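You operate a simulated robot arm through the tools that you are given. There is no shell and no other tool. Be economical: measure what you need, move in short steps, check, and stop when the job is done.

Carry out the task below with a simulated two-armed robot. There is one attempt and no reset: what you move stays moved.

JOB
Take both straps off the net and put it on the top pallet.
Fine: ease both first and leave the teal levers free; buckles back beside their ratchets.
Where things are to end (x, y in the base frame): orange buckle within 0.04 m of [0.48, -0.25]; yellow buckle within 0.04 m of [0.68, -0.25]; black folded net within 0.06 m of [0.55, -1.05].

The check looks at the end state, three seconds after you hand in, the way a careful person would. Anything else that was tipped, shoved, dropped, spilled or broken makes it a failure.

ROBOT AND FRAMES
Two 7-joint arms with two-finger parallel grippers on one trunk, on a base that drives. Base frame: it is fixed to the floor where the robot stands at the start and does not move with it; the origin is under the middle of the robot, x ahead of it, y to its left, z up. Units: m, degrees, N and s.
The left shoulder is at the start at [0.062, 0.195, 1.079], the right one opposite. Places, roughly: grey folded net [-2.75, 0.25, 0.75]; orange stud [0.5, -0.7, 0.8]; teal lever of the orange ratchet [0.5, -0.1, 0.9]; teal lever of the yellow ratchet [0.7, -0.1, 0.9]; top pallet [0.7, -1, 0.6]; yellow stud [0.7, -0.7, 0.8]. Payload 1.57 kg a hand.
Tool frame (each hand has its own): the origin (TCP) lies between the finger pads and is the grasp point; the fingertips stand 0.03 m ahead of it; z points along the fingers, y is the line along which they close. Largest opening 0.11 m; finger width 0.024, thickness 0.012; the body of the gripper, 0.048 by 0.112 m, starts 0.078 m behind the TCP.
Orientation is that of the tool frame in the base frame, as [roll, pitch, yaw] about the fixed x, y, z axes, in that order (R = Rz(yaw) Ry(pitch) Rx(roll)). With the fingers straight down and closing along the base's y, the tool's x points along the base's -x, its y along +y and its z along -z.

CONTROLS
- The arms move only by the tool drive_tool. It takes "left_deltas", "right_deltas" or both (then of equal length, played together; a hand with none holds still); each is a list of rows, each a list of 7 numbers: the shift along the tool's x, y, z in units of 300 mm (1.0 is 300 mm), then the turn, a rotation vector about the tool's x, y, z in units of 45 degrees (1.0 is 45 degrees), then the opening, from 0 (shut) to 1 (fully open). In form: [[dx, dy, dz, wx, wy, wz, jaw], ...]. A call has 1 to 10 rows; each row is the pose to reach, as a shift and turn from the pose commanded when the call began, along the tool's axes at that moment. A call with a number of a shift or a turn outside -1 to 1 is refused whole. Rows are played at 5 a second. More than 0.05 m and 8.6 degrees between two rows, or a gripper value outside its range, and nothing of the call is played. Where a pose cannot be reached the arm comes as near as it can. A force on the tool above 90 N (or 10 N above the force at the start of the call, whichever is more), or a blocked arm, ends the call early, and 0.2 s more pass. The fingers move at their own pace (about 0.072 m/s each) and stop on an object; they squeeze with about 40 N. The grip force told is the motor's: it shows also when the fingers shut on nothing. Time passes only in rows, and 0.2 s behind the last, so rows that repeat a pose let the fingers close. It gives the time, the measured TCP pose, the force on the tool (base axes), the opening and the grip force at its end, in the units of the frame above (readings bear some noise), with the torque about the TCP (base axes, N m) and any sound that the robot's microphone picked up.
- Cameras (640 x 400 px; columns grow to the right, rows downward): "scene" is now at [0.0896, -0.0454, 1.6562]; the picture's right is [-0.59, -0.81, -0.00], its down [-0.67, 0.48, -0.57] and it looks along [0.46, -0.33, -0.82] (base axes); focal length 282 px, centre (320, 200). "left" rides on the left gripper at [0.07, -0.016, -0.141] in its tool frame; the picture's right is [0.23, 0.97, 0.00], its down [-0.85, 0.20, -0.48] and it looks along [-0.47, 0.11, 0.88] (tool axes); focal length 222 px, centre (320, 200). "right" rides on the right gripper at [0.07, 0.016, -0.141] in its tool frame; the picture's right is [-0.23, 0.97, 0.00], its down [-0.85, -0.20, -0.48] and it looks along [-0.47, -0.11, 0.88] (tool axes); focal length 222 px, centre (320, 200). There is no depth. A picture from a camera that has moved, and an enlarged one, comes with that camera's place and axes in the base frame and with its lens.
- capture(camera): a new picture of that camera. It takes no simulated time.
- raise_lower(by): slides the trunk up (or, below 0, down) by that many m; the arms and the scene camera ride with it, the base frame stays. It gives what a move gives, with no picture.
- base_move(legs): drives the robot by 1 to 6 legs, each [ahead, left, turn to the left] in m, m and degrees, along the robot's own axes; the way and the turn of a leg run together, so that a leg with both is an arc; at most 1.5 m and 180 degrees a leg. The arms and the cameras ride along, it lands a little off, and it stops where it bumps. It gives what a move gives.
- pan_tilt(pan, tilt): turns the head with the scene camera to pan (to the left, within 86 degrees either way) and tilt (down, from -29 to 69), counted from straight ahead of the robot. It gives what a move gives.
- inspect(camera, box): a new picture of the part [left, top, right, bottom] of that camera's present view, enlarged. It takes no simulated time.
- sign_off(): hands the job in; it is judged then, once.

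Go step by step. Nothing tells you exact positions but the pictures and the camera data: compare them with the known pose of the tool, close in by small moves and look again before you grip or let go. The budget is 120 turns and 88 pictures, counting those below and the enlarged ones. Unless the task says otherwise, let go and move clear before handing in, and close with one line.

The tools are called as name(argument=value, ...) on one line, values as JSON. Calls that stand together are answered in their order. drive_tool: Moves the arms, as the interface text tells. Its arguments: {"type":"object","properties":{"left_deltas":{"type":"array","items":{"type":"array","items":{"type":"number"}}},"right_deltas":{"type":"array","items":{"type":"array","items":{"type":"number"}}}},"required":[]} The other tools are called the same way: raise_lower (by) slides the trunk up or down; base_move (legs) drives the base; pan_tilt (pan, tilt) turns the head that bears the scene camera; capture (camera) takes a picture; inspect (camera, box) takes an enlarged picture of a part of a camera's view; sign_off () hands the job in.

At the start:

```text
t: 0.0
left_eef_pos: [0.449, -0.0375, 1.2025]
left_tool_rot: [179.9, -0.1, -180.0]
left_ft_force: [-0.2, -0.7, -0.9]
left_wrist_torque: [0.01, 0.01, 0.01]
left_grip_width: 0.11
left_grip_force: 0.1
right_eef_pos: [0.3331, -0.4297, 1.1418]
right_tool_rot: [-180.0, 0.0, 180.0]
right_ft_force: [0.7, 1.0, -0.6]
right_wrist_torque: [0.03, -0.01, -0.01]
right_grip_width: 0.11
right_grip_force: 0.0
trunk travel left (down, up): [-0.675, 0.315]
robot x, y, heading: [-0.0007, 0.0046, 0.1]
head pan, tilt: [-35.8, 55.2]
```

scene: 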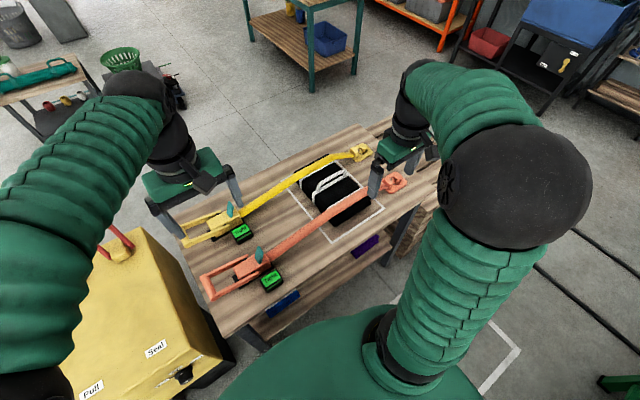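
right: 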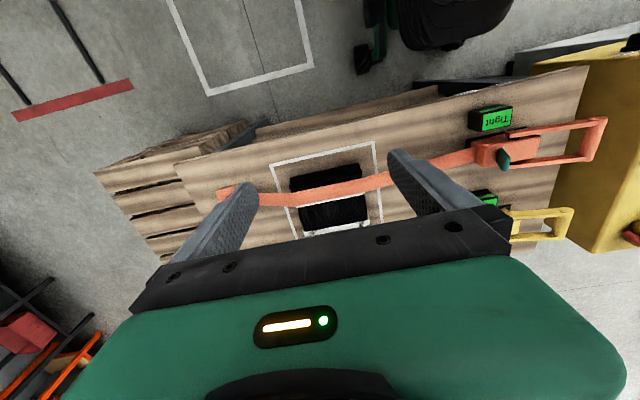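
left: 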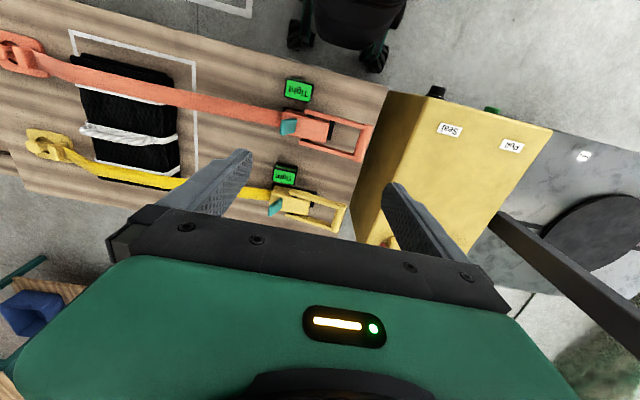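

The table carries two tight straps (orange at x≈0.5, yellow at x≈0.7) over a black net, with teal levers at the near-left end and hooks on studs at the far right. I'll look closer before moving.

inspect(camera="scene", box=[170, 190, 330, 310])

inspect(camera="left", box=[220, 60, 400, 260])

inspect(camera="left", box=[0, 10, 200, 200])

inspect(camera="scene", box=[290, 120, 460, 260])

```text
3.33 times, centred on (250, 250) of scene
camera zoom: at [0.0896, -0.0454, 1.6562], right [-0.59, -0.81, 0.0], down [-0.67, 0.48, -0.57], along [0.46, -0.33, -0.82], focal length 939 px, centre (553, 33)
```

zoom: 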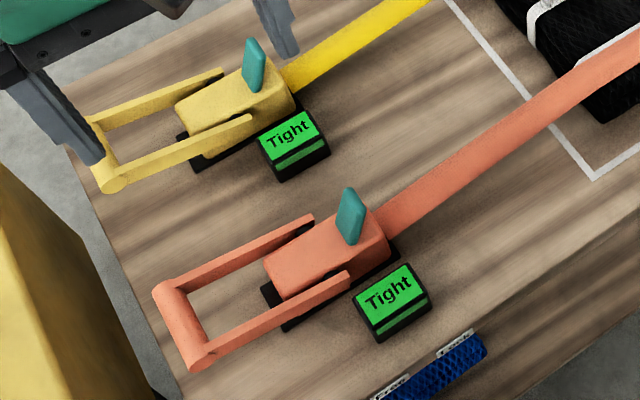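

```text
2.00 times, centred on (310, 160) of left
camera zoom: at [0.3801, -0.0555, 1.3446], right [-0.23, 0.97, 0.0], down [0.86, 0.2, 0.48], along [0.47, 0.11, -0.88], focal length 444 px, centre (340, 280)
```

zoom: 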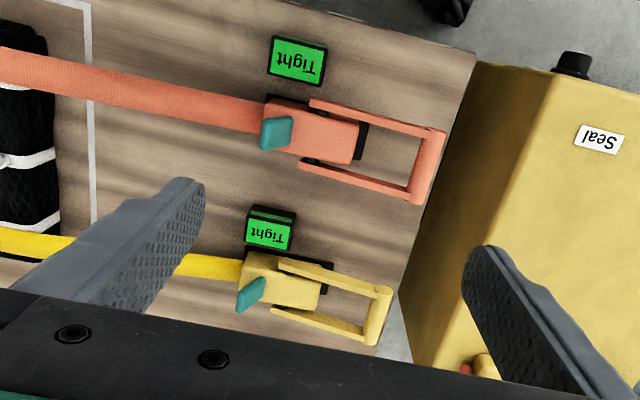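

```text
2.11 times, centred on (100, 105) of left
camera zoom: at [0.3801, -0.0555, 1.3446], right [-0.23, 0.97, 0.0], down [0.86, 0.2, 0.48], along [0.47, 0.11, -0.88], focal length 468 px, centre (783, 400)
```

zoom: 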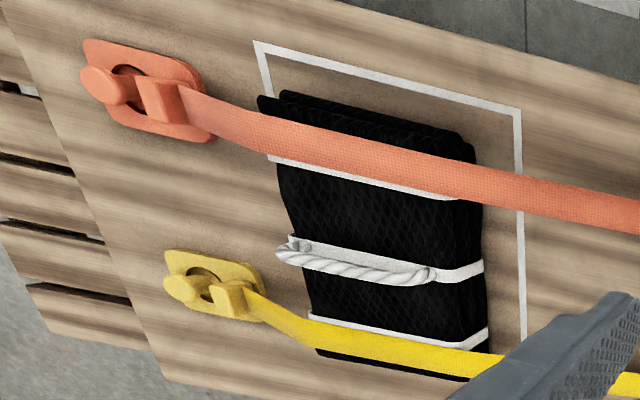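

```text
2.86 times, centred on (375, 190) of scene
camera zoom: at [0.0896, -0.0454, 1.6562], right [-0.59, -0.81, 0.0], down [-0.67, 0.48, -0.57], along [0.46, -0.33, -0.82], focal length 805 px, centre (163, 229)
```

zoom: 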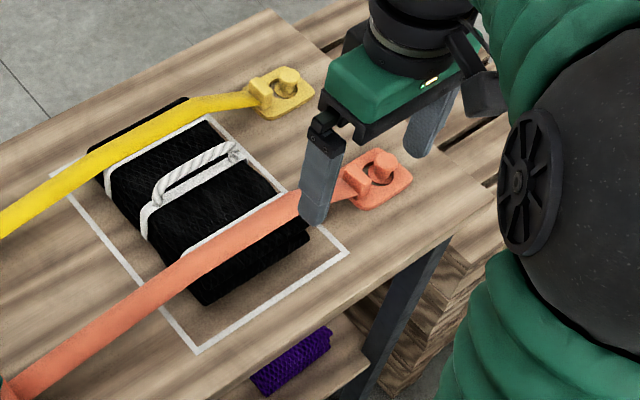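

Rays from both cameras put the orange lever tip near (0.47, -0.10, 0.92). I'll lower the left hand towards it for a close view.

drive_tool(left_deltas=[[0, -0.1, 0.12, 0, 0, 0, 0.3], [0, -0.2, 0.25, 0, 0, 0, 0.3], [0, -0.2, 0.4, 0, 0, 0, 0.3], [0, -0.2, 0.5, 0, 0, 0, 0.3]])

capture(camera="left")

capture(camera="scene")

```text
t: 1.0
left_eef_pos: [0.4632, -0.0838, 1.0635]
left_tool_rot: [-179.4, 0.8, -177.7]
left_ft_force: [-0.3, 0.6, -0.5]
left_wrist_torque: [0.0, 0.04, -0.04]
left_grip_width: 0.0331
left_grip_force: 0.0
right_eef_pos: [0.3349, -0.4291, 1.1436]
right_tool_rot: [-179.9, -0.1, -179.9]
right_ft_force: [0.5, -0.8, -1.5]
right_wrist_torque: [0.01, 0.03, 0.0]
right_grip_width: 0.1098
right_grip_force: 0.1
trunk travel left (down, up): [-0.675, 0.315]
robot x, y, heading: [-0.0019, 0.001, -0.2]
head pan, tilt: [-35.8, 55.2]
```

```text
80 pictures are left
camera left: at [0.3926, -0.1014, 1.2046], right [-0.27, 0.96, -0.01], down [0.84, 0.24, 0.49], along [0.47, 0.12, -0.87], focal length 222 px, centre (320, 200)
```

left: 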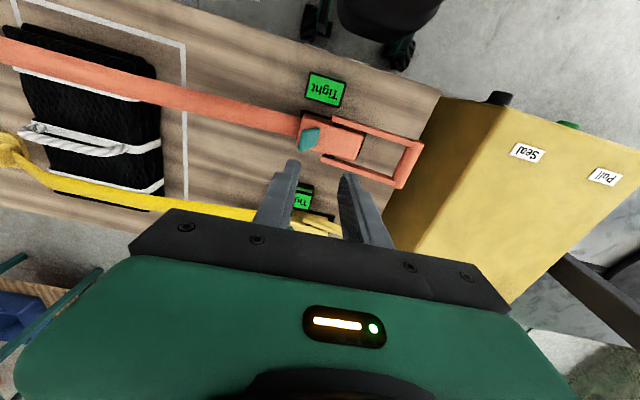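

```text
79 pictures are left
camera scene: at [0.0917, -0.0432, 1.6583], right [-0.59, -0.81, 0.0], down [-0.67, 0.48, -0.57], along [0.46, -0.33, -0.82], focal length 282 px, centre (320, 200)
```

scene: 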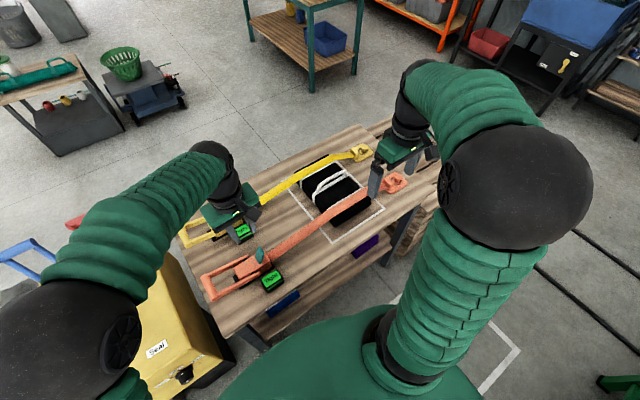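

The hand came close to the lever. I'll zoom in to see its shape and hinge.

inspect(camera="left", box=[270, 60, 430, 200])

inspect(camera="scene", box=[190, 230, 300, 310])

```text
2.86 times, centred on (350, 130) of left
camera zoom: at [0.3926, -0.1014, 1.2046], right [-0.27, 0.96, -0.01], down [0.84, 0.24, 0.49], along [0.47, 0.12, -0.87], focal length 635 px, centre (234, 400)
```

zoom: 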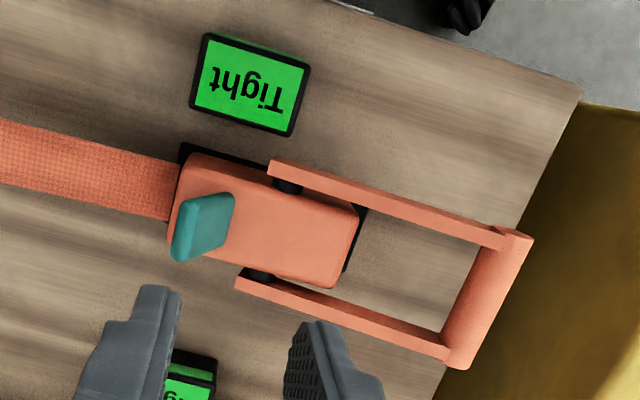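

```text
5.00 times, centred on (245, 270) of scene
camera zoom: at [0.0917, -0.0432, 1.6583], right [-0.59, -0.81, 0.0], down [-0.67, 0.48, -0.57], along [0.46, -0.33, -0.82], focal length 1409 px, centre (695, -150)
```

zoom: 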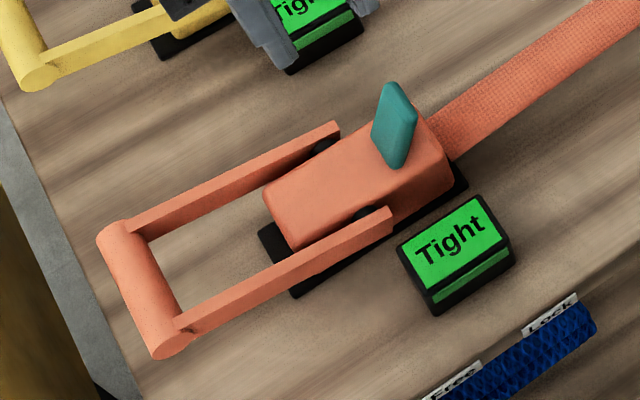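

There's a placard with "Free" and "Lock" on the front edge of the table. I'll read it.

inspect(camera="scene", box=[240, 225, 400, 335])

```text
3.64 times, centred on (320, 280) of scene
camera zoom: at [0.0917, -0.0432, 1.6583], right [-0.59, -0.81, 0.0], down [-0.67, 0.48, -0.57], along [0.46, -0.33, -0.82], focal length 1024 px, centre (320, -91)
```

zoom: 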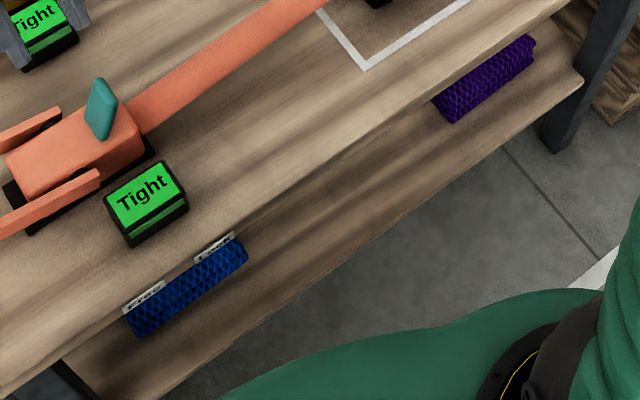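

The placard says Free lies toward +y and Lock toward -y. I'll close the left fingers, go to the -y side of the orange lever, and check the tracking.

drive_tool(left_deltas=[[-0.04, -0.11, 0.05, 0, 0, 0, 0], [-0.087, -0.225, 0.1, 0, 0, 0, 0], [-0.087, -0.225, 0.2, 0, 0, 0, 0], [-0.087, -0.225, 0.2, 0, 0, 0, 0]])

capture(camera="left")

```text
t: 2.2
left_eef_pos: [0.5225, -0.1084, 1.0015]
left_tool_rot: [-179.2, 0.8, -172.2]
left_ft_force: [0.1, 0.1, -0.4]
left_wrist_torque: [0.0, -0.01, 0.01]
left_grip_width: 0.0001
left_grip_force: 21.0
right_eef_pos: [0.331, -0.4278, 1.1391]
right_tool_rot: [-180.0, 0.0, -179.9]
right_ft_force: [0.1, 0.5, 0.1]
right_wrist_torque: [0.03, 0.04, 0.03]
right_grip_width: 0.1101
right_grip_force: 0.1
trunk travel left (down, up): [-0.675, 0.315]
robot x, y, heading: [0.0014, 0.0027, -0.1]
head pan, tilt: [-35.8, 55.2]
stopped in row 4 (left hand): the arm was blocked; the commanded pose is now the measured one
```

```text
75 pictures are left
camera left: at [0.4538, -0.1324, 1.143], right [-0.36, 0.93, -0.02], down [0.81, 0.32, 0.49], along [0.46, 0.16, -0.87], focal length 222 px, centre (320, 200)
```

left: 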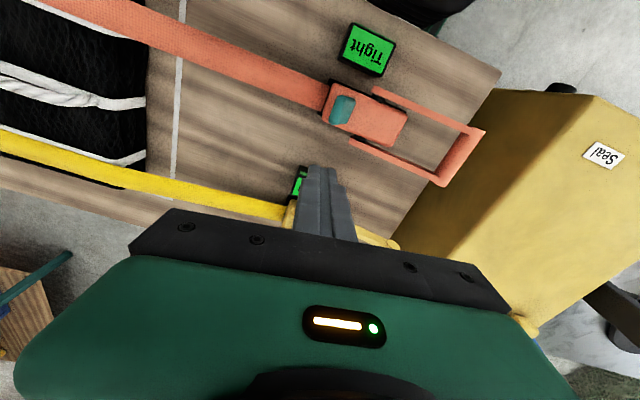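

The left arm hit a joint limit crossing to the right. The right arm can push this lever, so I'll retract the left arm and bring the right one over with fingers shut.

drive_tool(left_deltas=[[0, 0, -0.16, 0, 0, 0, 0], [0, 0.12, -0.32, 0, 0, 0, 0], [0, 0.27, -0.45, 0, 0, 0, 0], [0, 0.42, -0.5, 0, 0, 0, 0], [0, 0.57, -0.55, 0, 0, 0, 0], [0, 0.65, -0.6, 0, 0, 0, 0]])

drive_tool(right_deltas=[[-0.1, 0.12, 0, 0, 0, 0, 0], [-0.2, 0.25, 0, 0, 0, 0, 0], [-0.3, 0.37, 0, 0, 0, 0, 0], [-0.4, 0.5, 0, 0, 0, 0, 0], [-0.45, 0.62, 0, 0, 0, 0, 0], [-0.45, 0.76, 0.1, 0, 0, 0, 0], [-0.45, 0.88, 0.2, 0, 0, 0, 0], [-0.45, 0.88, 0.35, 0, 0, 0, 0], [-0.45, 0.88, 0.35, 0, 0, 0, 0]])

capture(camera="right")

capture(camera="scene")

```text
refused: row 2 steps farther than a row can; nothing moved
```

```text
refused: row 6 steps farther than a row can; nothing moved
```

```text
74 pictures are left
camera right: at [0.2635, -0.4132, 1.2805], right [0.23, 0.97, 0.0], down [0.86, -0.2, 0.48], along [0.47, -0.11, -0.88], focal length 222 px, centre (320, 200)
```

right: 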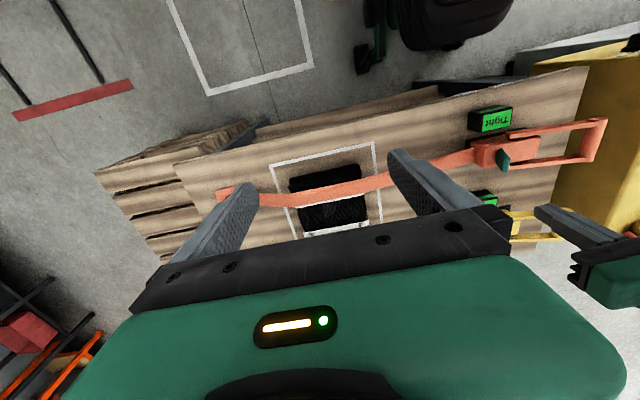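

```text
73 pictures are left
camera scene: at [0.0911, -0.0452, 1.6536], right [-0.59, -0.81, 0.0], down [-0.67, 0.48, -0.57], along [0.46, -0.33, -0.82], focal length 282 px, centre (320, 200)
```

scene: 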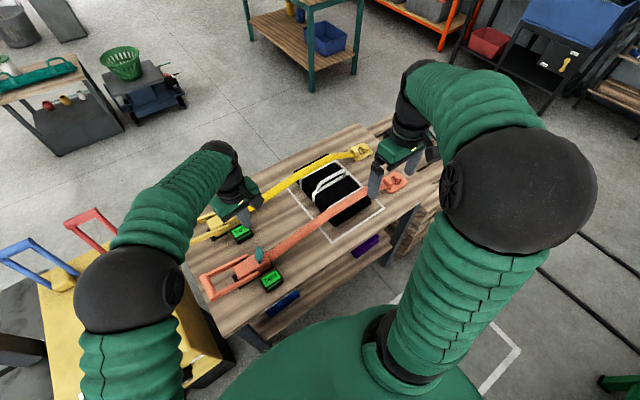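

Some rows stepped too far, so I'll replay with smaller steps, left retreat first.

drive_tool(left_deltas=[[0, 0, -0.15, 0, 0, 0, 0], [0, 0.06, -0.28, 0, 0, 0, 0], [0, 0.18, -0.37, 0, 0, 0, 0], [0, 0.3, -0.46, 0, 0, 0, 0], [0, 0.43, -0.52, 0, 0, 0, 0], [0, 0.57, -0.58, 0, 0, 0, 0], [0, 0.67, -0.6, 0, 0, 0, 0]])

drive_tool(right_deltas=[[-0.08, 0.1, 0, 0, 0, 0, 0], [-0.16, 0.2, 0, 0, 0, 0, 0], [-0.24, 0.3, 0, 0, 0, 0, 0], [-0.32, 0.4, 0, 0, 0, 0, 0], [-0.4, 0.52, 0, 0, 0, 0, 0], [-0.45, 0.65, 0, 0, 0, 0, 0], [-0.45, 0.78, 0.05, 0, 0, 0, 0], [-0.45, 0.88, 0.15, 0, 0, 0, 0], [-0.45, 0.88, 0.3, 0, 0, 0, 0], [-0.45, 0.88, 0.35, 0, 0, 0, 0]])

capture(camera="right")

```text
t: 3.8
left_eef_pos: [0.4901, 0.0899, 1.1797]
left_tool_rot: [-179.4, 0.7, -172.9]
left_ft_force: [-0.1, -0.3, 0.7]
left_wrist_torque: [-0.05, -0.01, 0.0]
left_grip_width: 0.0
left_grip_force: 21.7
right_eef_pos: [0.3317, -0.4288, 1.1427]
right_tool_rot: [-179.9, 0.0, -180.0]
right_ft_force: [0.1, 0.1, 0.5]
right_wrist_torque: [-0.01, 0.02, 0.05]
right_grip_width: 0.1101
right_grip_force: 0.0
trunk travel left (down, up): [-0.675, 0.315]
robot x, y, heading: [0.0013, 0.0033, -0.0]
head pan, tilt: [-35.8, 55.2]
```

```text
t: 6.0
left_eef_pos: [0.4904, 0.0893, 1.1801]
left_tool_rot: [-179.3, 0.7, -172.9]
left_ft_force: [0.4, -0.4, -1.0]
left_wrist_torque: [0.03, -0.02, -0.06]
left_grip_width: 0.0003
left_grip_force: 21.5
right_eef_pos: [0.4664, -0.1655, 1.036]
right_tool_rot: [-179.9, 0.0, 179.9]
right_ft_force: [0.2, 0.2, 0.8]
right_wrist_torque: [0.01, -0.02, 0.01]
right_grip_width: 0.0
right_grip_force: 21.3
trunk travel left (down, up): [-0.675, 0.315]
robot x, y, heading: [0.0035, -0.0021, 0.0]
head pan, tilt: [-35.8, 55.2]
```

```text
72 pictures are left
camera right: at [0.3977, -0.1493, 1.1769], right [0.23, 0.97, 0.0], down [0.85, -0.2, 0.48], along [0.47, -0.11, -0.88], focal length 222 px, centre (320, 200)
```

right: 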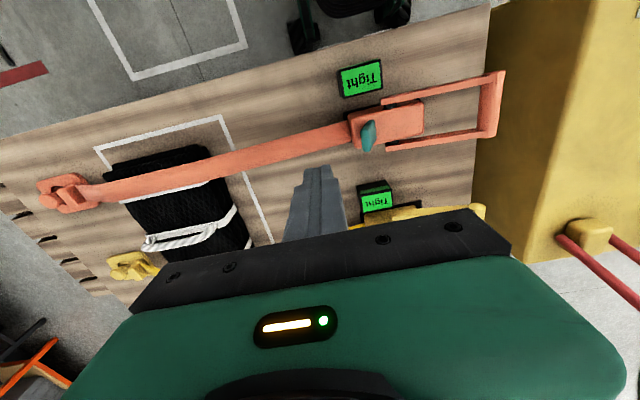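

The right hand tracks well, and the lever is at about (0.47, -0.105). I'll descend beside its -y face.

drive_tool(right_deltas=[[0, 0, 0.15, 0, 0, 0, 0], [0, 0, 0.28, 0, 0, 0, 0], [0, 0, 0.37, 0, 0, 0, 0], [0, 0, 0.37, 0, 0, 0, 0]])

inspect(camera="right", box=[220, 20, 540, 240])

inspect(camera="scene", box=[190, 200, 330, 300])

```text
t: 7.0
left_eef_pos: [0.4899, 0.0895, 1.1797]
left_tool_rot: [-179.3, 0.7, -172.8]
left_ft_force: [0.0, -0.8, 0.1]
left_wrist_torque: [-0.03, 0.03, 0.0]
left_grip_width: 0.0
left_grip_force: 21.3
right_eef_pos: [0.4658, -0.165, 0.9252]
right_tool_rot: [-179.9, 0.0, -180.0]
right_ft_force: [-0.1, 0.0, 0.1]
right_wrist_torque: [0.03, 0.01, 0.05]
right_grip_width: 0.0
right_grip_force: 22.0
trunk travel left (down, up): [-0.675, 0.315]
robot x, y, heading: [0.0002, -0.0028, -0.0]
head pan, tilt: [-35.8, 55.2]
```

```text
1.82 times, centred on (380, 130) of right
camera zoom: at [0.3976, -0.1491, 1.0662], right [0.23, 0.97, 0.0], down [0.85, -0.2, 0.48], along [0.47, -0.11, -0.88], focal length 404 px, centre (211, 327)
```

zoom: 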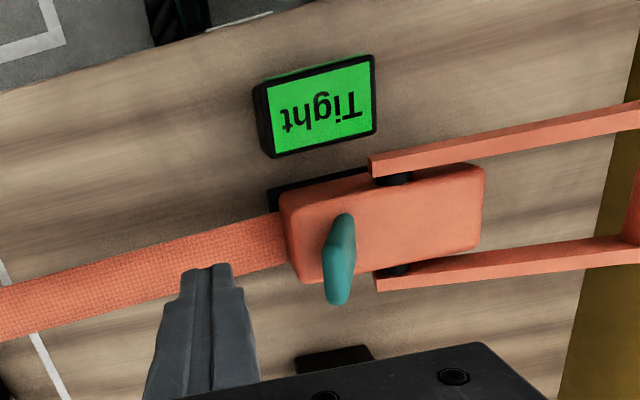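

```text
4.00 times, centred on (260, 250) of scene
camera zoom: at [0.0907, -0.0428, 1.6562], right [-0.59, -0.81, 0.0], down [-0.67, 0.48, -0.57], along [0.46, -0.33, -0.82], focal length 1127 px, centre (560, 0)
```

zoom: 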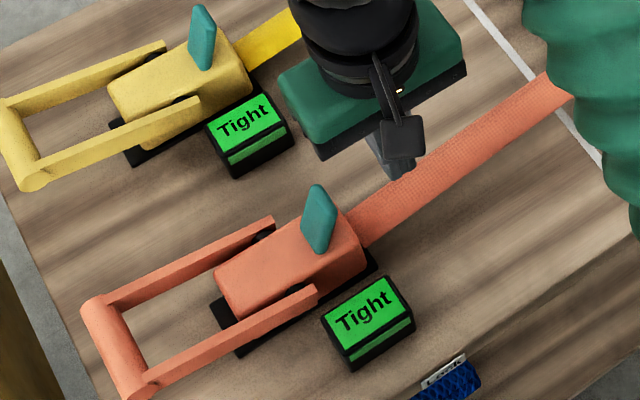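

The lever leans to -y (Lock), pivoting near z≈0.835. I'll go 15 mm lower and push toward +y.

drive_tool(right_deltas=[[-0.02, 0.03, 0.05, 0, 0, 0, 0], [-0.02, 0.08, 0.05, 0, 0, 0, 0], [-0.02, 0.12, 0.05, 0, 0, 0, 0], [-0.02, 0.16, 0.05, 0, 0, 0, 0], [-0.02, 0.2, 0.05, 0, 0, 0, 0], [-0.02, 0.24, 0.05, 0, 0, 0, 0], [-0.02, 0.28, 0.05, 0, 0, 0, 0]])

inspect(camera="right", box=[220, 20, 540, 240])

```text
t: 8.6
left_eef_pos: [0.4887, 0.0838, 1.1806]
left_tool_rot: [-179.6, 0.8, -172.8]
left_ft_force: [1.3, -0.1, 0.6]
left_wrist_torque: [0.05, -0.03, 0.01]
left_grip_width: 0.0
left_grip_force: 21.6
right_eef_pos: [0.4719, -0.0864, 0.9114]
right_tool_rot: [-180.0, 0.0, 179.7]
right_ft_force: [-2.2, -12.4, 4.7]
right_wrist_torque: [-0.31, 0.06, 0.02]
right_grip_width: 0.0003
right_grip_force: 21.0
trunk travel left (down, up): [-0.675, 0.315]
robot x, y, heading: [-0.0002, -0.0022, 0.2]
head pan, tilt: [-35.8, 55.2]
```

```text
1.82 times, centred on (380, 130) of right
camera zoom: at [0.4039, -0.0711, 1.0515], right [0.23, 0.97, 0.0], down [0.85, -0.2, 0.48], along [0.47, -0.11, -0.88], focal length 404 px, centre (211, 327)
```

zoom: 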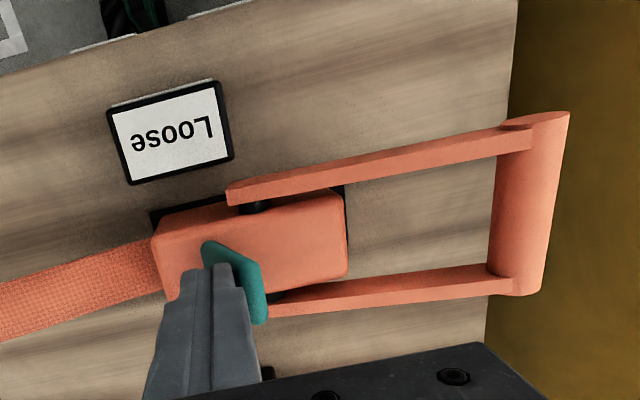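

The display now reads "Loose". I'll push another few mm, then back away and see whether the lever stays.

drive_tool(right_deltas=[[0, 0.03, 0, 0, 0, 0, 0], [0, 0.06, 0, 0, 0, 0, 0], [0, 0.0, 0, 0, 0, 0, 0], [0, -0.14, 0, 0, 0, 0, 0], [0, -0.24, 0, 0, 0, 0, 0], [0, -0.24, -0.15, 0, 0, 0, 0]])

inspect(camera="right", box=[220, 20, 540, 240])

```text
t: 10.0
left_eef_pos: [0.4881, 0.0762, 1.181]
left_tool_rot: [-179.8, 1.0, -173.0]
left_ft_force: [-0.3, -0.6, 0.3]
left_wrist_torque: [0.07, -0.03, 0.0]
left_grip_width: 0.0001
left_grip_force: 20.4
right_eef_pos: [0.4708, -0.1645, 0.9552]
right_tool_rot: [179.5, 0.1, 179.9]
right_ft_force: [-0.2, -0.4, 0.7]
right_wrist_torque: [0.08, -0.04, 0.01]
right_grip_width: 0.0001
right_grip_force: 20.9
trunk travel left (down, up): [-0.675, 0.315]
robot x, y, heading: [-0.0006, -0.0019, -0.2]
head pan, tilt: [-35.8, 55.2]
```

```text
1.82 times, centred on (380, 130) of right
camera zoom: at [0.4021, -0.149, 1.0964], right [0.23, 0.97, 0.01], down [0.85, -0.2, 0.48], along [0.47, -0.1, -0.88], focal length 404 px, centre (211, 327)
```

zoom: 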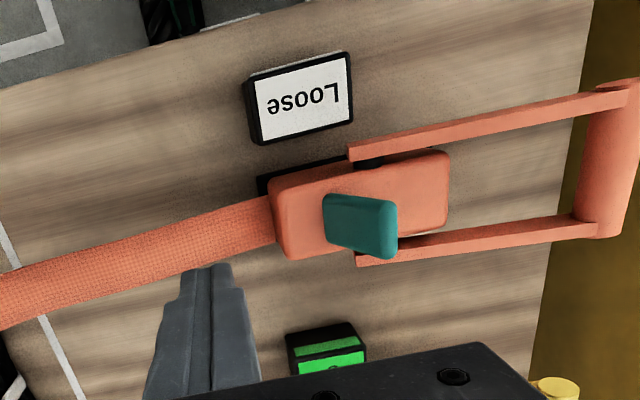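

The orange lever stays in Free. Next I'll do the same for the yellow lever near x≈0.67.

drive_tool(right_deltas=[[0, 0, -0.12, 0, 0, 0, 0], [-0.14, 0, -0.15, 0, 0, 0, 0], [-0.28, 0, -0.15, 0, 0, 0, 0], [-0.42, 0, -0.15, 0, 0, 0, 0], [-0.56, 0, -0.15, 0, 0, 0, 0], [-0.667, 0, -0.1, 0, 0, 0, 0], [-0.667, 0, 0, 0, 0, 0, 0], [-0.667, 0, 0, 0, 0, 0, 0]])

capture(camera="right")

```text
t: 11.8
left_eef_pos: [0.4899, 0.0902, 1.1796]
left_tool_rot: [-179.3, 0.7, -172.8]
left_ft_force: [-0.1, 0.3, -0.1]
left_wrist_torque: [0.01, -0.03, 0.02]
left_grip_width: 0.0
left_grip_force: 21.9
right_eef_pos: [0.6735, -0.1527, 0.9566]
right_tool_rot: [-179.9, 0.0, -179.9]
right_ft_force: [1.0, 0.6, 0.2]
right_wrist_torque: [0.01, 0.03, 0.02]
right_grip_width: 0.0004
right_grip_force: 20.9
trunk travel left (down, up): [-0.675, 0.315]
robot x, y, heading: [-0.0006, 0.0029, -0.0]
head pan, tilt: [-35.8, 55.2]
```

```text
67 pictures are left
camera right: at [0.6044, -0.1368, 1.0975], right [0.23, 0.97, 0.0], down [0.86, -0.2, 0.48], along [0.47, -0.11, -0.88], focal length 222 px, centre (320, 200)
```

right: 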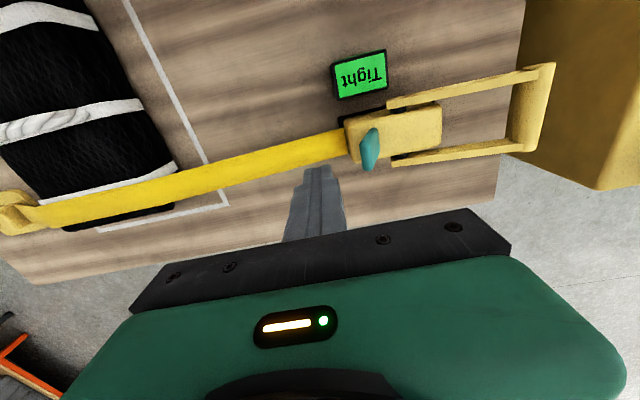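

Same layout here, so I'll descend and push the yellow lever to +y.

drive_tool(right_deltas=[[0, -0.05, 0.0, 0, 0, 0, 0], [0, -0.05, 0.1, 0, 0, 0, 0], [0, -0.05, 0.15, 0, 0, 0, 0], [0, 0.04, 0.15, 0, 0, 0, 0], [0, 0.09, 0.15, 0, 0, 0, 0], [0, 0.14, 0.15, 0, 0, 0, 0], [0, 0.19, 0.15, 0, 0, 0, 0], [0, 0.23, 0.15, 0, 0, 0, 0], [0, 0.27, 0.15, 0, 0, 0, 0]])

drive_tool(right_deltas=[[0, 0.03, 0, 0, 0, 0, 0], [0, 0.0, 0, 0, 0, 0, 0], [0, -0.14, 0, 0, 0, 0, 0], [0, -0.24, 0, 0, 0, 0, 0], [0, -0.24, -0.15, 0, 0, 0, 0]])

capture(camera="right")

```text
t: 13.8
left_eef_pos: [0.49, 0.0754, 1.1792]
left_tool_rot: [-179.8, 0.9, -173.0]
left_ft_force: [0.6, 0.0, 0.4]
left_wrist_torque: [0.04, 0.01, -0.02]
left_grip_width: 0.0
left_grip_force: 21.1
right_eef_pos: [0.6734, -0.0867, 0.9111]
right_tool_rot: [-180.0, 0.1, 179.6]
right_ft_force: [0.1, -28.8, 6.4]
right_wrist_torque: [-0.8, 0.08, 0.04]
right_grip_width: 0.0
right_grip_force: 22.0
trunk travel left (down, up): [-0.675, 0.315]
robot x, y, heading: [0.0043, -0.0032, -0.2]
head pan, tilt: [-35.8, 55.2]
```

```text
t: 15.0
left_eef_pos: [0.4897, 0.0788, 1.1806]
left_tool_rot: [-179.8, 0.8, -173.0]
left_ft_force: [0.0, -0.6, 1.3]
left_wrist_torque: [0.06, -0.03, -0.01]
left_grip_width: 0.0001
left_grip_force: 21.2
right_eef_pos: [0.6727, -0.1529, 0.956]
right_tool_rot: [179.6, 0.0, -180.0]
right_ft_force: [0.0, -0.1, -0.2]
right_wrist_torque: [0.06, -0.05, 0.01]
right_grip_width: 0.0
right_grip_force: 21.2
trunk travel left (down, up): [-0.675, 0.315]
robot x, y, heading: [-0.0016, -0.0038, -0.1]
head pan, tilt: [-35.8, 55.2]
```

```text
66 pictures are left
camera right: at [0.6036, -0.1374, 1.0963], right [0.23, 0.97, 0.01], down [0.85, -0.2, 0.48], along [0.47, -0.1, -0.88], focal length 222 px, centre (320, 200)
```

right: 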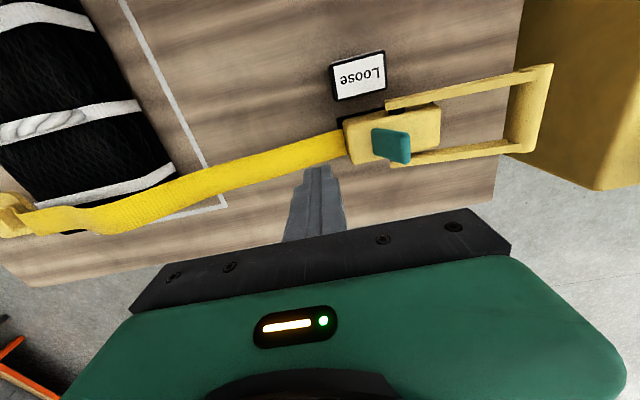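

Both straps read "Loose". Next I'll move the right hand up and over to the hooks for a close look.

drive_tool(right_deltas=[[0, 0, -0.15, 0, 0, 0, 0], [0.05, 0, -0.3, 0, 0, 0, 0], [0.15, -0.1, -0.33, 0, 0, 0, 0.2], [0.22, -0.23, -0.33, 0, 0, 0, 0.4], [0.29, -0.36, -0.33, 0, 0, 0, 0.5], [0.36, -0.49, -0.33, 0, 0, 0, 0.5], [0.43, -0.62, -0.33, 0, 0, 0, 0.5], [0.5, -0.75, -0.33, 0, 0, 0, 0.5]])

drive_tool(right_deltas=[[0.05, -0.13, 0, 0, 0, 0, 0.5], [0.05, -0.27, 0, 0, 0, 0, 0.5], [0.05, -0.42, 0, 0, 0, 0, 0.5], [0.05, -0.57, 0, 0, 0, 0, 0.5], [0.05, -0.7, 0, 0, 0, 0, 0.5], [0.05, -0.8, 0, 0, 0, 0, 0.5], [0.05, -0.8, 0, 0, 0, 0, 0.5]])

capture(camera="right")

capture(camera="scene")

```text
t: 16.8
left_eef_pos: [0.4888, 0.0859, 1.1809]
left_tool_rot: [-179.6, 0.9, -172.9]
left_ft_force: [0.3, -0.8, -0.5]
left_wrist_torque: [0.02, -0.02, -0.01]
left_grip_width: 0.0
left_grip_force: 21.7
right_eef_pos: [0.5197, -0.373, 1.055]
right_tool_rot: [179.9, 0.1, 179.9]
right_ft_force: [0.2, -0.2, 0.0]
right_wrist_torque: [0.02, 0.0, 0.0]
right_grip_width: 0.0548
right_grip_force: 0.0
trunk travel left (down, up): [-0.675, 0.315]
robot x, y, heading: [0.0022, -0.0011, -0.1]
head pan, tilt: [-35.8, 55.2]
```

```text
t: 18.4
left_eef_pos: [0.4893, 0.0882, 1.1806]
left_tool_rot: [-179.5, 0.7, -172.8]
left_ft_force: [0.2, 1.2, 0.2]
left_wrist_torque: [0.0, 0.03, -0.01]
left_grip_width: 0.0
left_grip_force: 21.3
right_eef_pos: [0.5066, -0.6101, 1.055]
right_tool_rot: [-179.9, -0.1, 179.8]
right_ft_force: [-0.3, 0.2, -0.4]
right_wrist_torque: [0.01, 0.01, -0.02]
right_grip_width: 0.0549
right_grip_force: 0.0
trunk travel left (down, up): [-0.675, 0.315]
robot x, y, heading: [-0.0012, -0.0004, -0.1]
head pan, tilt: [-35.8, 55.2]
```

```text
65 pictures are left
camera right: at [0.439, -0.5945, 1.1967], right [0.23, 0.97, 0.0], down [0.85, -0.2, 0.48], along [0.47, -0.11, -0.88], focal length 222 px, centre (320, 200)
```

right: 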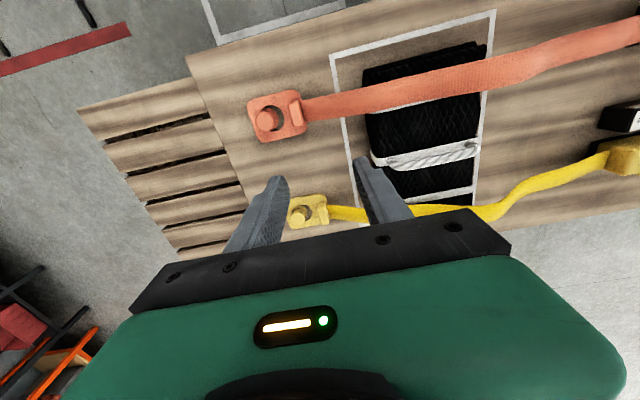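

```text
64 pictures are left
camera scene: at [0.0907, -0.0476, 1.6561], right [-0.59, -0.81, 0.0], down [-0.67, 0.48, -0.57], along [0.46, -0.33, -0.82], focal length 282 px, centre (320, 200)
```

scene: 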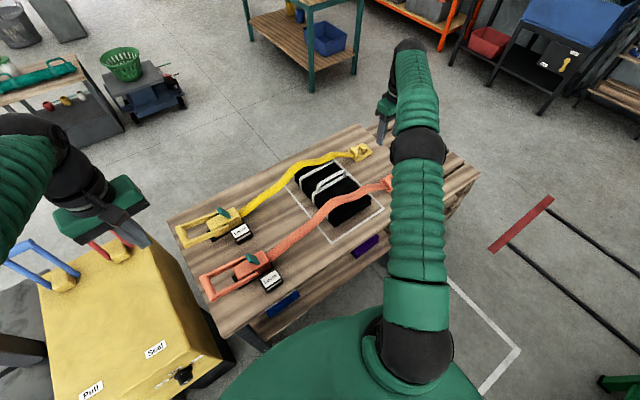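

inspect(camera="right", box=[220, 70, 360, 240])

```text
2.35 times, centred on (290, 155) of right
camera zoom: at [0.439, -0.5945, 1.1967], right [0.23, 0.97, 0.0], down [0.85, -0.2, 0.48], along [0.47, -0.11, -0.88], focal length 523 px, centre (391, 306)
```

zoom: 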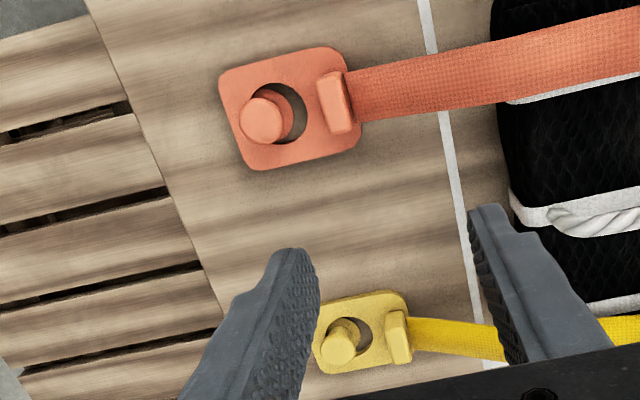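

The buckles sit at (0.48, -0.66) and (0.68, -0.66). Each has a raised bar about 42 mm long in x at y≈-0.643, and I'll grip that bar's ends along x. I'll rotate the right gripper 90°.

drive_tool(right_deltas=[[0, 0, 0, 0, 0, 0.18, 0.7], [0, 0, 0, 0, 0, 0.36, 0.7], [0, 0, 0, 0, 0, 0.54, 0.7], [0, 0, 0, 0, 0, 0.72, 0.7], [0, 0, 0, 0, 0, 0.9, 0.7], [0, 0, 0, 0, 0, 1.0, 0.7]])

drive_tool(right_deltas=[[0, 0, 0, 0, 0, 0.18, 0.7], [0, 0, 0, 0, 0, 0.36, 0.7], [0, 0, 0, 0, 0, 0.54, 0.7], [0, 0, 0, 0, 0, 0.72, 0.7], [0, 0, 0, 0, 0, 0.9, 0.7], [0, 0, 0, 0, 0, 1.0, 0.7], [0, 0, 0, 0, 0, 1.0, 0.7]])

capture(camera="right")

```text
t: 19.8
left_eef_pos: [0.4895, 0.0894, 1.1796]
left_tool_rot: [-179.4, 0.7, -172.7]
left_ft_force: [0.5, -0.2, 0.4]
left_wrist_torque: [-0.02, -0.02, 0.03]
left_grip_width: 0.0
left_grip_force: 21.3
right_eef_pos: [0.5076, -0.6105, 1.0552]
right_tool_rot: [180.0, -0.1, 134.8]
right_ft_force: [0.2, 0.2, 0.5]
right_wrist_torque: [0.01, 0.01, 0.0]
right_grip_width: 0.077
right_grip_force: 0.1
trunk travel left (down, up): [-0.675, 0.315]
robot x, y, heading: [-0.0012, -0.0027, -0.3]
head pan, tilt: [-35.8, 55.2]
```

```text
t: 21.4
left_eef_pos: [0.4894, 0.0878, 1.1791]
left_tool_rot: [-179.4, 0.7, -172.8]
left_ft_force: [-0.1, -0.6, 1.0]
left_wrist_torque: [0.0, 0.01, -0.01]
left_grip_width: 0.0
left_grip_force: 21.3
right_eef_pos: [0.5085, -0.609, 1.0566]
right_tool_rot: [180.0, 0.0, 89.9]
right_ft_force: [-0.4, 0.1, 0.3]
right_wrist_torque: [-0.01, -0.02, 0.02]
right_grip_width: 0.077
right_grip_force: 0.0
trunk travel left (down, up): [-0.675, 0.315]
robot x, y, heading: [0.0016, 0.0005, -0.2]
head pan, tilt: [-35.8, 55.2]
```

```text
62 pictures are left
camera right: at [0.5255, -0.541, 1.1964], right [0.97, -0.23, 0.0], down [-0.2, -0.85, 0.48], along [-0.11, -0.47, -0.88], focal length 222 px, centre (320, 200)
```

right: 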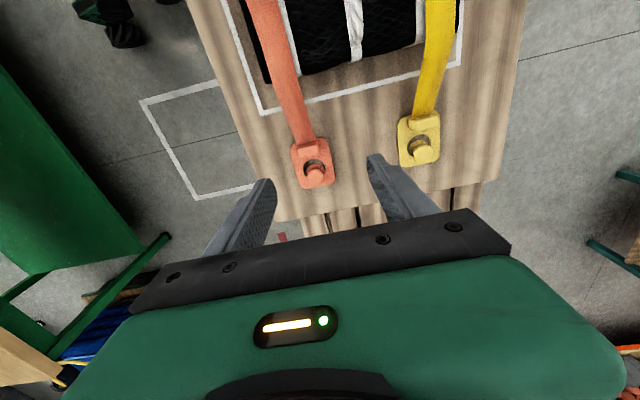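

Triangulation puts the bar top at (0.481, -0.641, 0.81). I'll move above it and down to z≈0.90, then check.

drive_tool(right_deltas=[[-0.05, -0.045, 0.1, 0, 0, 0, 0.7], [-0.107, -0.092, 0.23, 0, 0, 0, 0.7], [-0.107, -0.092, 0.38, 0, 0, 0, 0.7], [-0.107, -0.092, 0.52, 0, 0, 0, 0.7], [-0.107, -0.092, 0.52, 0, 0, 0, 0.7]])

capture(camera="right")

```text
t: 22.6
left_eef_pos: [0.4896, 0.0881, 1.1803]
left_tool_rot: [-179.3, 0.6, -172.7]
left_ft_force: [0.2, -0.7, 0.5]
left_wrist_torque: [-0.01, 0.04, -0.05]
left_grip_width: 0.0002
left_grip_force: 21.6
right_eef_pos: [0.4796, -0.6427, 0.8977]
right_tool_rot: [180.0, 0.1, 89.9]
right_ft_force: [0.4, 0.0, -0.3]
right_wrist_torque: [0.01, -0.03, 0.01]
right_grip_width: 0.0771
right_grip_force: 0.2
trunk travel left (down, up): [-0.675, 0.315]
robot x, y, heading: [0.0005, -0.002, -0.1]
head pan, tilt: [-35.8, 55.2]
```

```text
61 pictures are left
camera right: at [0.4976, -0.5741, 1.04], right [0.97, -0.23, 0.0], down [-0.2, -0.85, 0.48], along [-0.11, -0.47, -0.88], focal length 222 px, centre (320, 200)
```

right: 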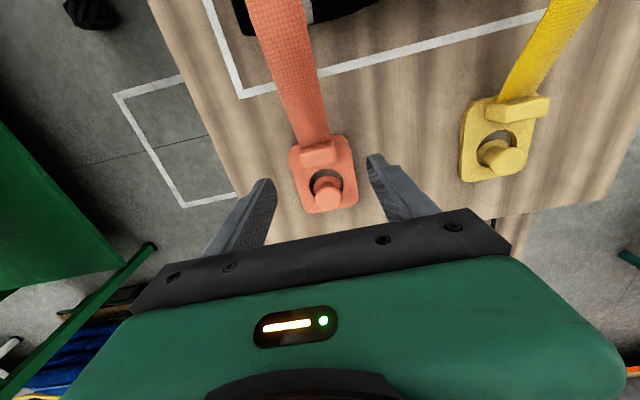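

It's aligned with the bar. I'll descend to TCP z≈0.83 and look.

drive_tool(right_deltas=[[0, 0, 0.1, 0, 0, 0, 0.65], [0, 0, 0.18, 0, 0, 0, 0.65], [0, 0, 0.225, 0, 0, 0, 0.65], [0, 0, 0.225, 0, 0, 0, 0.65]])

inspect(camera="right", box=[220, 80, 460, 240])

```text
t: 23.6
left_eef_pos: [0.4896, 0.088, 1.1801]
left_tool_rot: [-179.4, 0.8, -172.8]
left_ft_force: [0.4, -0.9, -0.2]
left_wrist_torque: [-0.05, 0.03, 0.02]
left_grip_width: 0.0
left_grip_force: 20.7
right_eef_pos: [0.4795, -0.6431, 0.8308]
right_tool_rot: [179.9, 0.0, 90.0]
right_ft_force: [-0.1, -0.3, 0.1]
right_wrist_torque: [0.0, -0.06, 0.02]
right_grip_width: 0.0715
right_grip_force: 0.1
trunk travel left (down, up): [-0.675, 0.315]
robot x, y, heading: [0.0036, 0.0002, -0.1]
head pan, tilt: [-35.8, 55.2]
```

```text
2.50 times, centred on (340, 160) of right
camera zoom: at [0.4977, -0.5733, 0.9722], right [0.97, -0.23, 0.0], down [-0.2, -0.85, 0.48], along [-0.11, -0.47, -0.88], focal length 555 px, centre (270, 300)
```

zoom: 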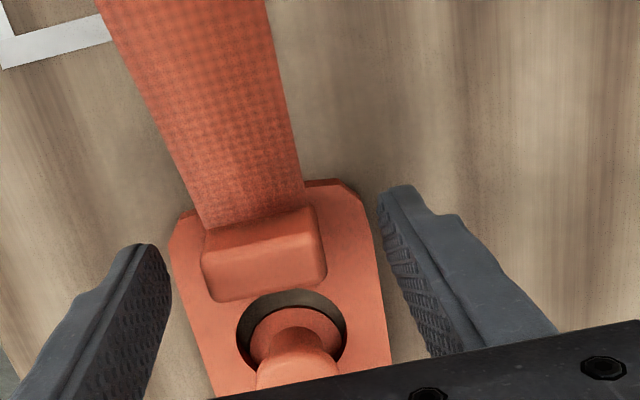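

The fingers straddle the bar. I'll lower 4 mm, shift 3 mm in +y, and close.

drive_tool(right_deltas=[[0.01, 0.005, 0.013, 0, 0, 0, 0.6], [0.01, 0.005, 0.013, 0, 0, 0, 0.3], [0.01, 0.005, 0.013, 0, 0, 0, 0.1], [0.01, 0.005, 0.013, 0, 0, 0, 0.1]])

inspect(camera="right", box=[220, 80, 460, 240])

```text
t: 24.6
left_eef_pos: [0.4895, 0.0885, 1.1793]
left_tool_rot: [-179.4, 0.8, -172.7]
left_ft_force: [-0.7, -0.5, 0.0]
left_wrist_torque: [0.02, 0.03, 0.0]
left_grip_width: 0.0
left_grip_force: 21.7
right_eef_pos: [0.4817, -0.6391, 0.8267]
right_tool_rot: [-179.9, 0.0, 90.0]
right_ft_force: [-1.3, 0.0, -0.5]
right_wrist_torque: [-0.14, 0.02, -0.05]
right_grip_width: 0.0373
right_grip_force: 40.2
trunk travel left (down, up): [-0.675, 0.315]
robot x, y, heading: [-0.0022, 0.0019, 0.0]
head pan, tilt: [-35.8, 55.2]
```

```text
2.50 times, centred on (340, 160) of right
camera zoom: at [0.4991, -0.5703, 0.9685], right [0.97, -0.23, 0.0], down [-0.2, -0.85, 0.48], along [-0.11, -0.47, -0.88], focal length 555 px, centre (270, 300)
```

zoom: 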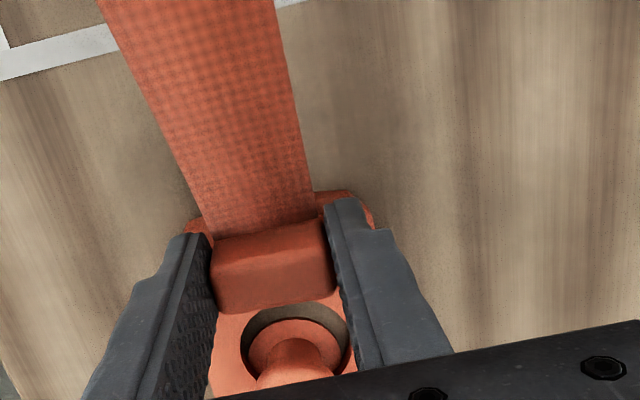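

Gripped at 37 mm. I'll slide 8 mm to -y so the hole centres on the stud, then lift straight up in small steps.

drive_tool(right_deltas=[[-0.013, 0, 0, 0, 0, 0, 0.1], [-0.025, 0, -0.01, 0, 0, 0, 0.1], [-0.025, 0, -0.05, 0, 0, 0, 0.1], [-0.025, 0, -0.1, 0, 0, 0, 0.1], [-0.025, 0, -0.17, 0, 0, 0, 0.1], [-0.025, 0, -0.25, 0, 0, 0, 0.1]])

capture(camera="right")

```text
t: 26.0
left_eef_pos: [0.4902, 0.0885, 1.1787]
left_tool_rot: [-179.3, 0.7, -172.8]
left_ft_force: [0.4, 0.2, 0.7]
left_wrist_torque: [-0.02, 0.03, -0.01]
left_grip_width: 0.0
left_grip_force: 21.2
right_eef_pos: [0.4804, -0.648, 0.904]
right_tool_rot: [-180.0, 0.0, 90.0]
right_ft_force: [0.5, 0.7, -1.9]
right_wrist_torque: [-0.01, 0.0, -0.03]
right_grip_width: 0.0374
right_grip_force: 40.2
trunk travel left (down, up): [-0.675, 0.315]
robot x, y, heading: [-0.0, -0.0038, 0.1]
head pan, tilt: [-35.8, 55.2]
```

```text
58 pictures are left
camera right: at [0.4987, -0.578, 1.0445], right [0.97, -0.23, 0.0], down [-0.2, -0.85, 0.48], along [-0.11, -0.47, -0.88], focal length 222 px, centre (320, 200)
```

right: 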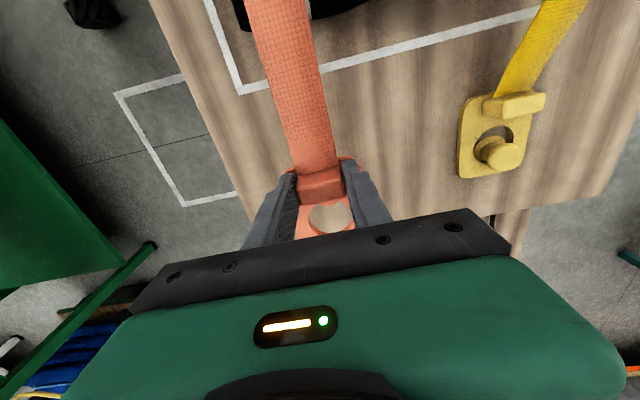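

The orange buckle is off its stud. I'll raise it, carry it over the net toward y≈-0.23, and then look.

drive_tool(right_deltas=[[0, 0, -0.13, 0, 0, 0, 0.1], [0.05, 0, -0.25, 0, 0, 0, 0.1], [0.2, 0, -0.28, 0, 0, 0, 0.1], [0.35, 0, -0.28, 0, 0, 0, 0.1], [0.5, 0, -0.28, 0, 0, 0, 0.1], [0.65, 0, -0.28, 0, 0, 0, 0.1], [0.8, 0, -0.28, 0, 0, 0, 0.1], [0.95, 0, -0.28, 0, 0, 0, 0.1]])

drive_tool(right_deltas=[[0.15, 0, 0, 0, 0, 0, 0.1], [0.3, 0, 0, 0, 0, 0, 0.1], [0.44, 0, 0.05, 0, 0, 0, 0.1], [0.44, 0, 0.18, 0, 0, 0, 0.1], [0.44, 0, 0.28, 0, 0, 0, 0.1], [0.44, 0, 0.38, 0, 0, 0, 0.1], [0.44, 0, 0.38, 0, 0, 0, 0.1]])

capture(camera="right")

capture(camera="scene")

```text
t: 27.8
left_eef_pos: [0.4898, 0.0915, 1.1803]
left_tool_rot: [-179.3, 0.7, -172.8]
left_ft_force: [0.2, 0.4, -0.4]
left_wrist_torque: [-0.05, 0.0, 0.02]
left_grip_width: 0.0
left_grip_force: 21.1
right_eef_pos: [0.4824, -0.3587, 0.9871]
right_tool_rot: [179.9, 0.2, 89.9]
right_ft_force: [0.3, -0.1, -1.6]
right_wrist_torque: [0.01, 0.02, 0.0]
right_grip_width: 0.0374
right_grip_force: 40.2
trunk travel left (down, up): [-0.675, 0.315]
robot x, y, heading: [-0.0007, 0.0036, 0.1]
head pan, tilt: [-35.8, 55.2]
```

```text
t: 29.4
left_eef_pos: [0.4894, 0.0899, 1.1806]
left_tool_rot: [-179.3, 0.7, -172.9]
left_ft_force: [0.0, 0.8, -0.4]
left_wrist_torque: [-0.02, 0.0, 0.01]
left_grip_width: 0.0
left_grip_force: 20.9
right_eef_pos: [0.4797, -0.2288, 0.871]
right_tool_rot: [180.0, 0.0, 89.9]
right_ft_force: [0.2, -0.2, -1.5]
right_wrist_torque: [-0.01, 0.0, 0.01]
right_grip_width: 0.0373
right_grip_force: 40.6
trunk travel left (down, up): [-0.675, 0.315]
robot x, y, heading: [0.0011, 0.004, 0.2]
head pan, tilt: [-35.8, 55.2]
```

```text
57 pictures are left
camera right: at [0.4985, -0.1593, 1.0132], right [0.97, -0.23, 0.0], down [-0.2, -0.85, 0.48], along [-0.11, -0.47, -0.88], focal length 222 px, centre (320, 200)
```

right: 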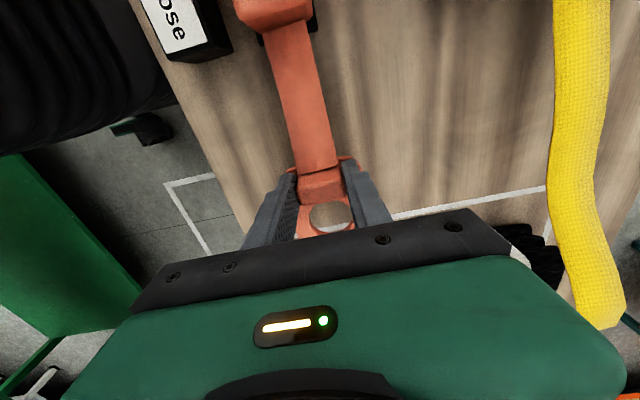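

```text
56 pictures are left
camera scene: at [0.091, -0.042, 1.6562], right [-0.59, -0.81, 0.0], down [-0.67, 0.48, -0.57], along [0.46, -0.33, -0.82], focal length 282 px, centre (320, 200)
```

scene: 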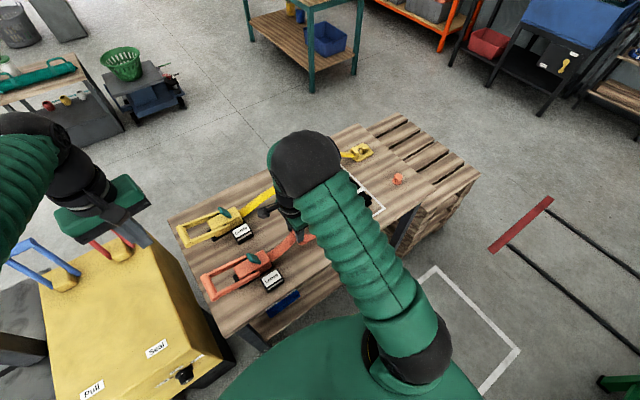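

The strap shortens as it comes in. I'll lower the buckle to the table slowly.

drive_tool(right_deltas=[[0, 0, 0.05, 0, 0, 0, 0.1], [0, 0, 0.1, 0, 0, 0, 0.1], [0, 0, 0.13, 0, 0, 0, 0.1], [0, 0, 0.145, 0, 0, 0, 0.1], [0, 0, 0.145, 0, 0, 0, 0.1]])

inspect(camera="right", box=[220, 80, 460, 240])

```text
t: 30.6
left_eef_pos: [0.4912, 0.0905, 1.1793]
left_tool_rot: [-179.3, 0.7, -172.8]
left_ft_force: [0.7, 0.5, 0.1]
left_wrist_torque: [0.0, -0.02, 0.03]
left_grip_width: 0.0
left_grip_force: 21.0
right_eef_pos: [0.4817, -0.2297, 0.8287]
right_tool_rot: [179.9, 0.1, 90.0]
right_ft_force: [0.5, 0.8, -1.4]
right_wrist_torque: [0.01, 0.03, 0.01]
right_grip_width: 0.0372
right_grip_force: 39.9
trunk travel left (down, up): [-0.675, 0.315]
robot x, y, heading: [0.0023, 0.0014, -0.1]
head pan, tilt: [-35.8, 55.2]
```

```text
2.50 times, centred on (340, 160) of right
camera zoom: at [0.4988, -0.1597, 0.9699], right [0.97, -0.23, 0.0], down [-0.2, -0.85, 0.48], along [-0.11, -0.47, -0.88], focal length 555 px, centre (270, 300)
```

zoom: 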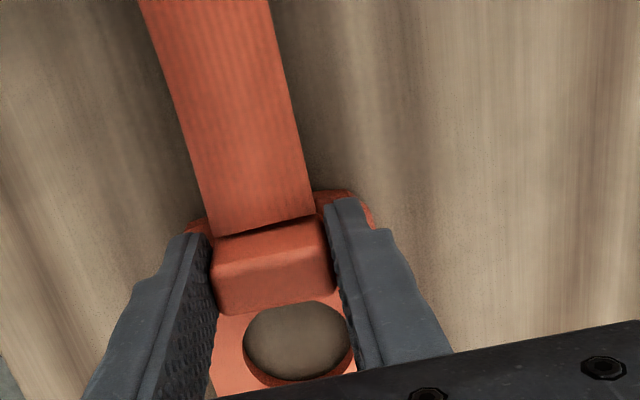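

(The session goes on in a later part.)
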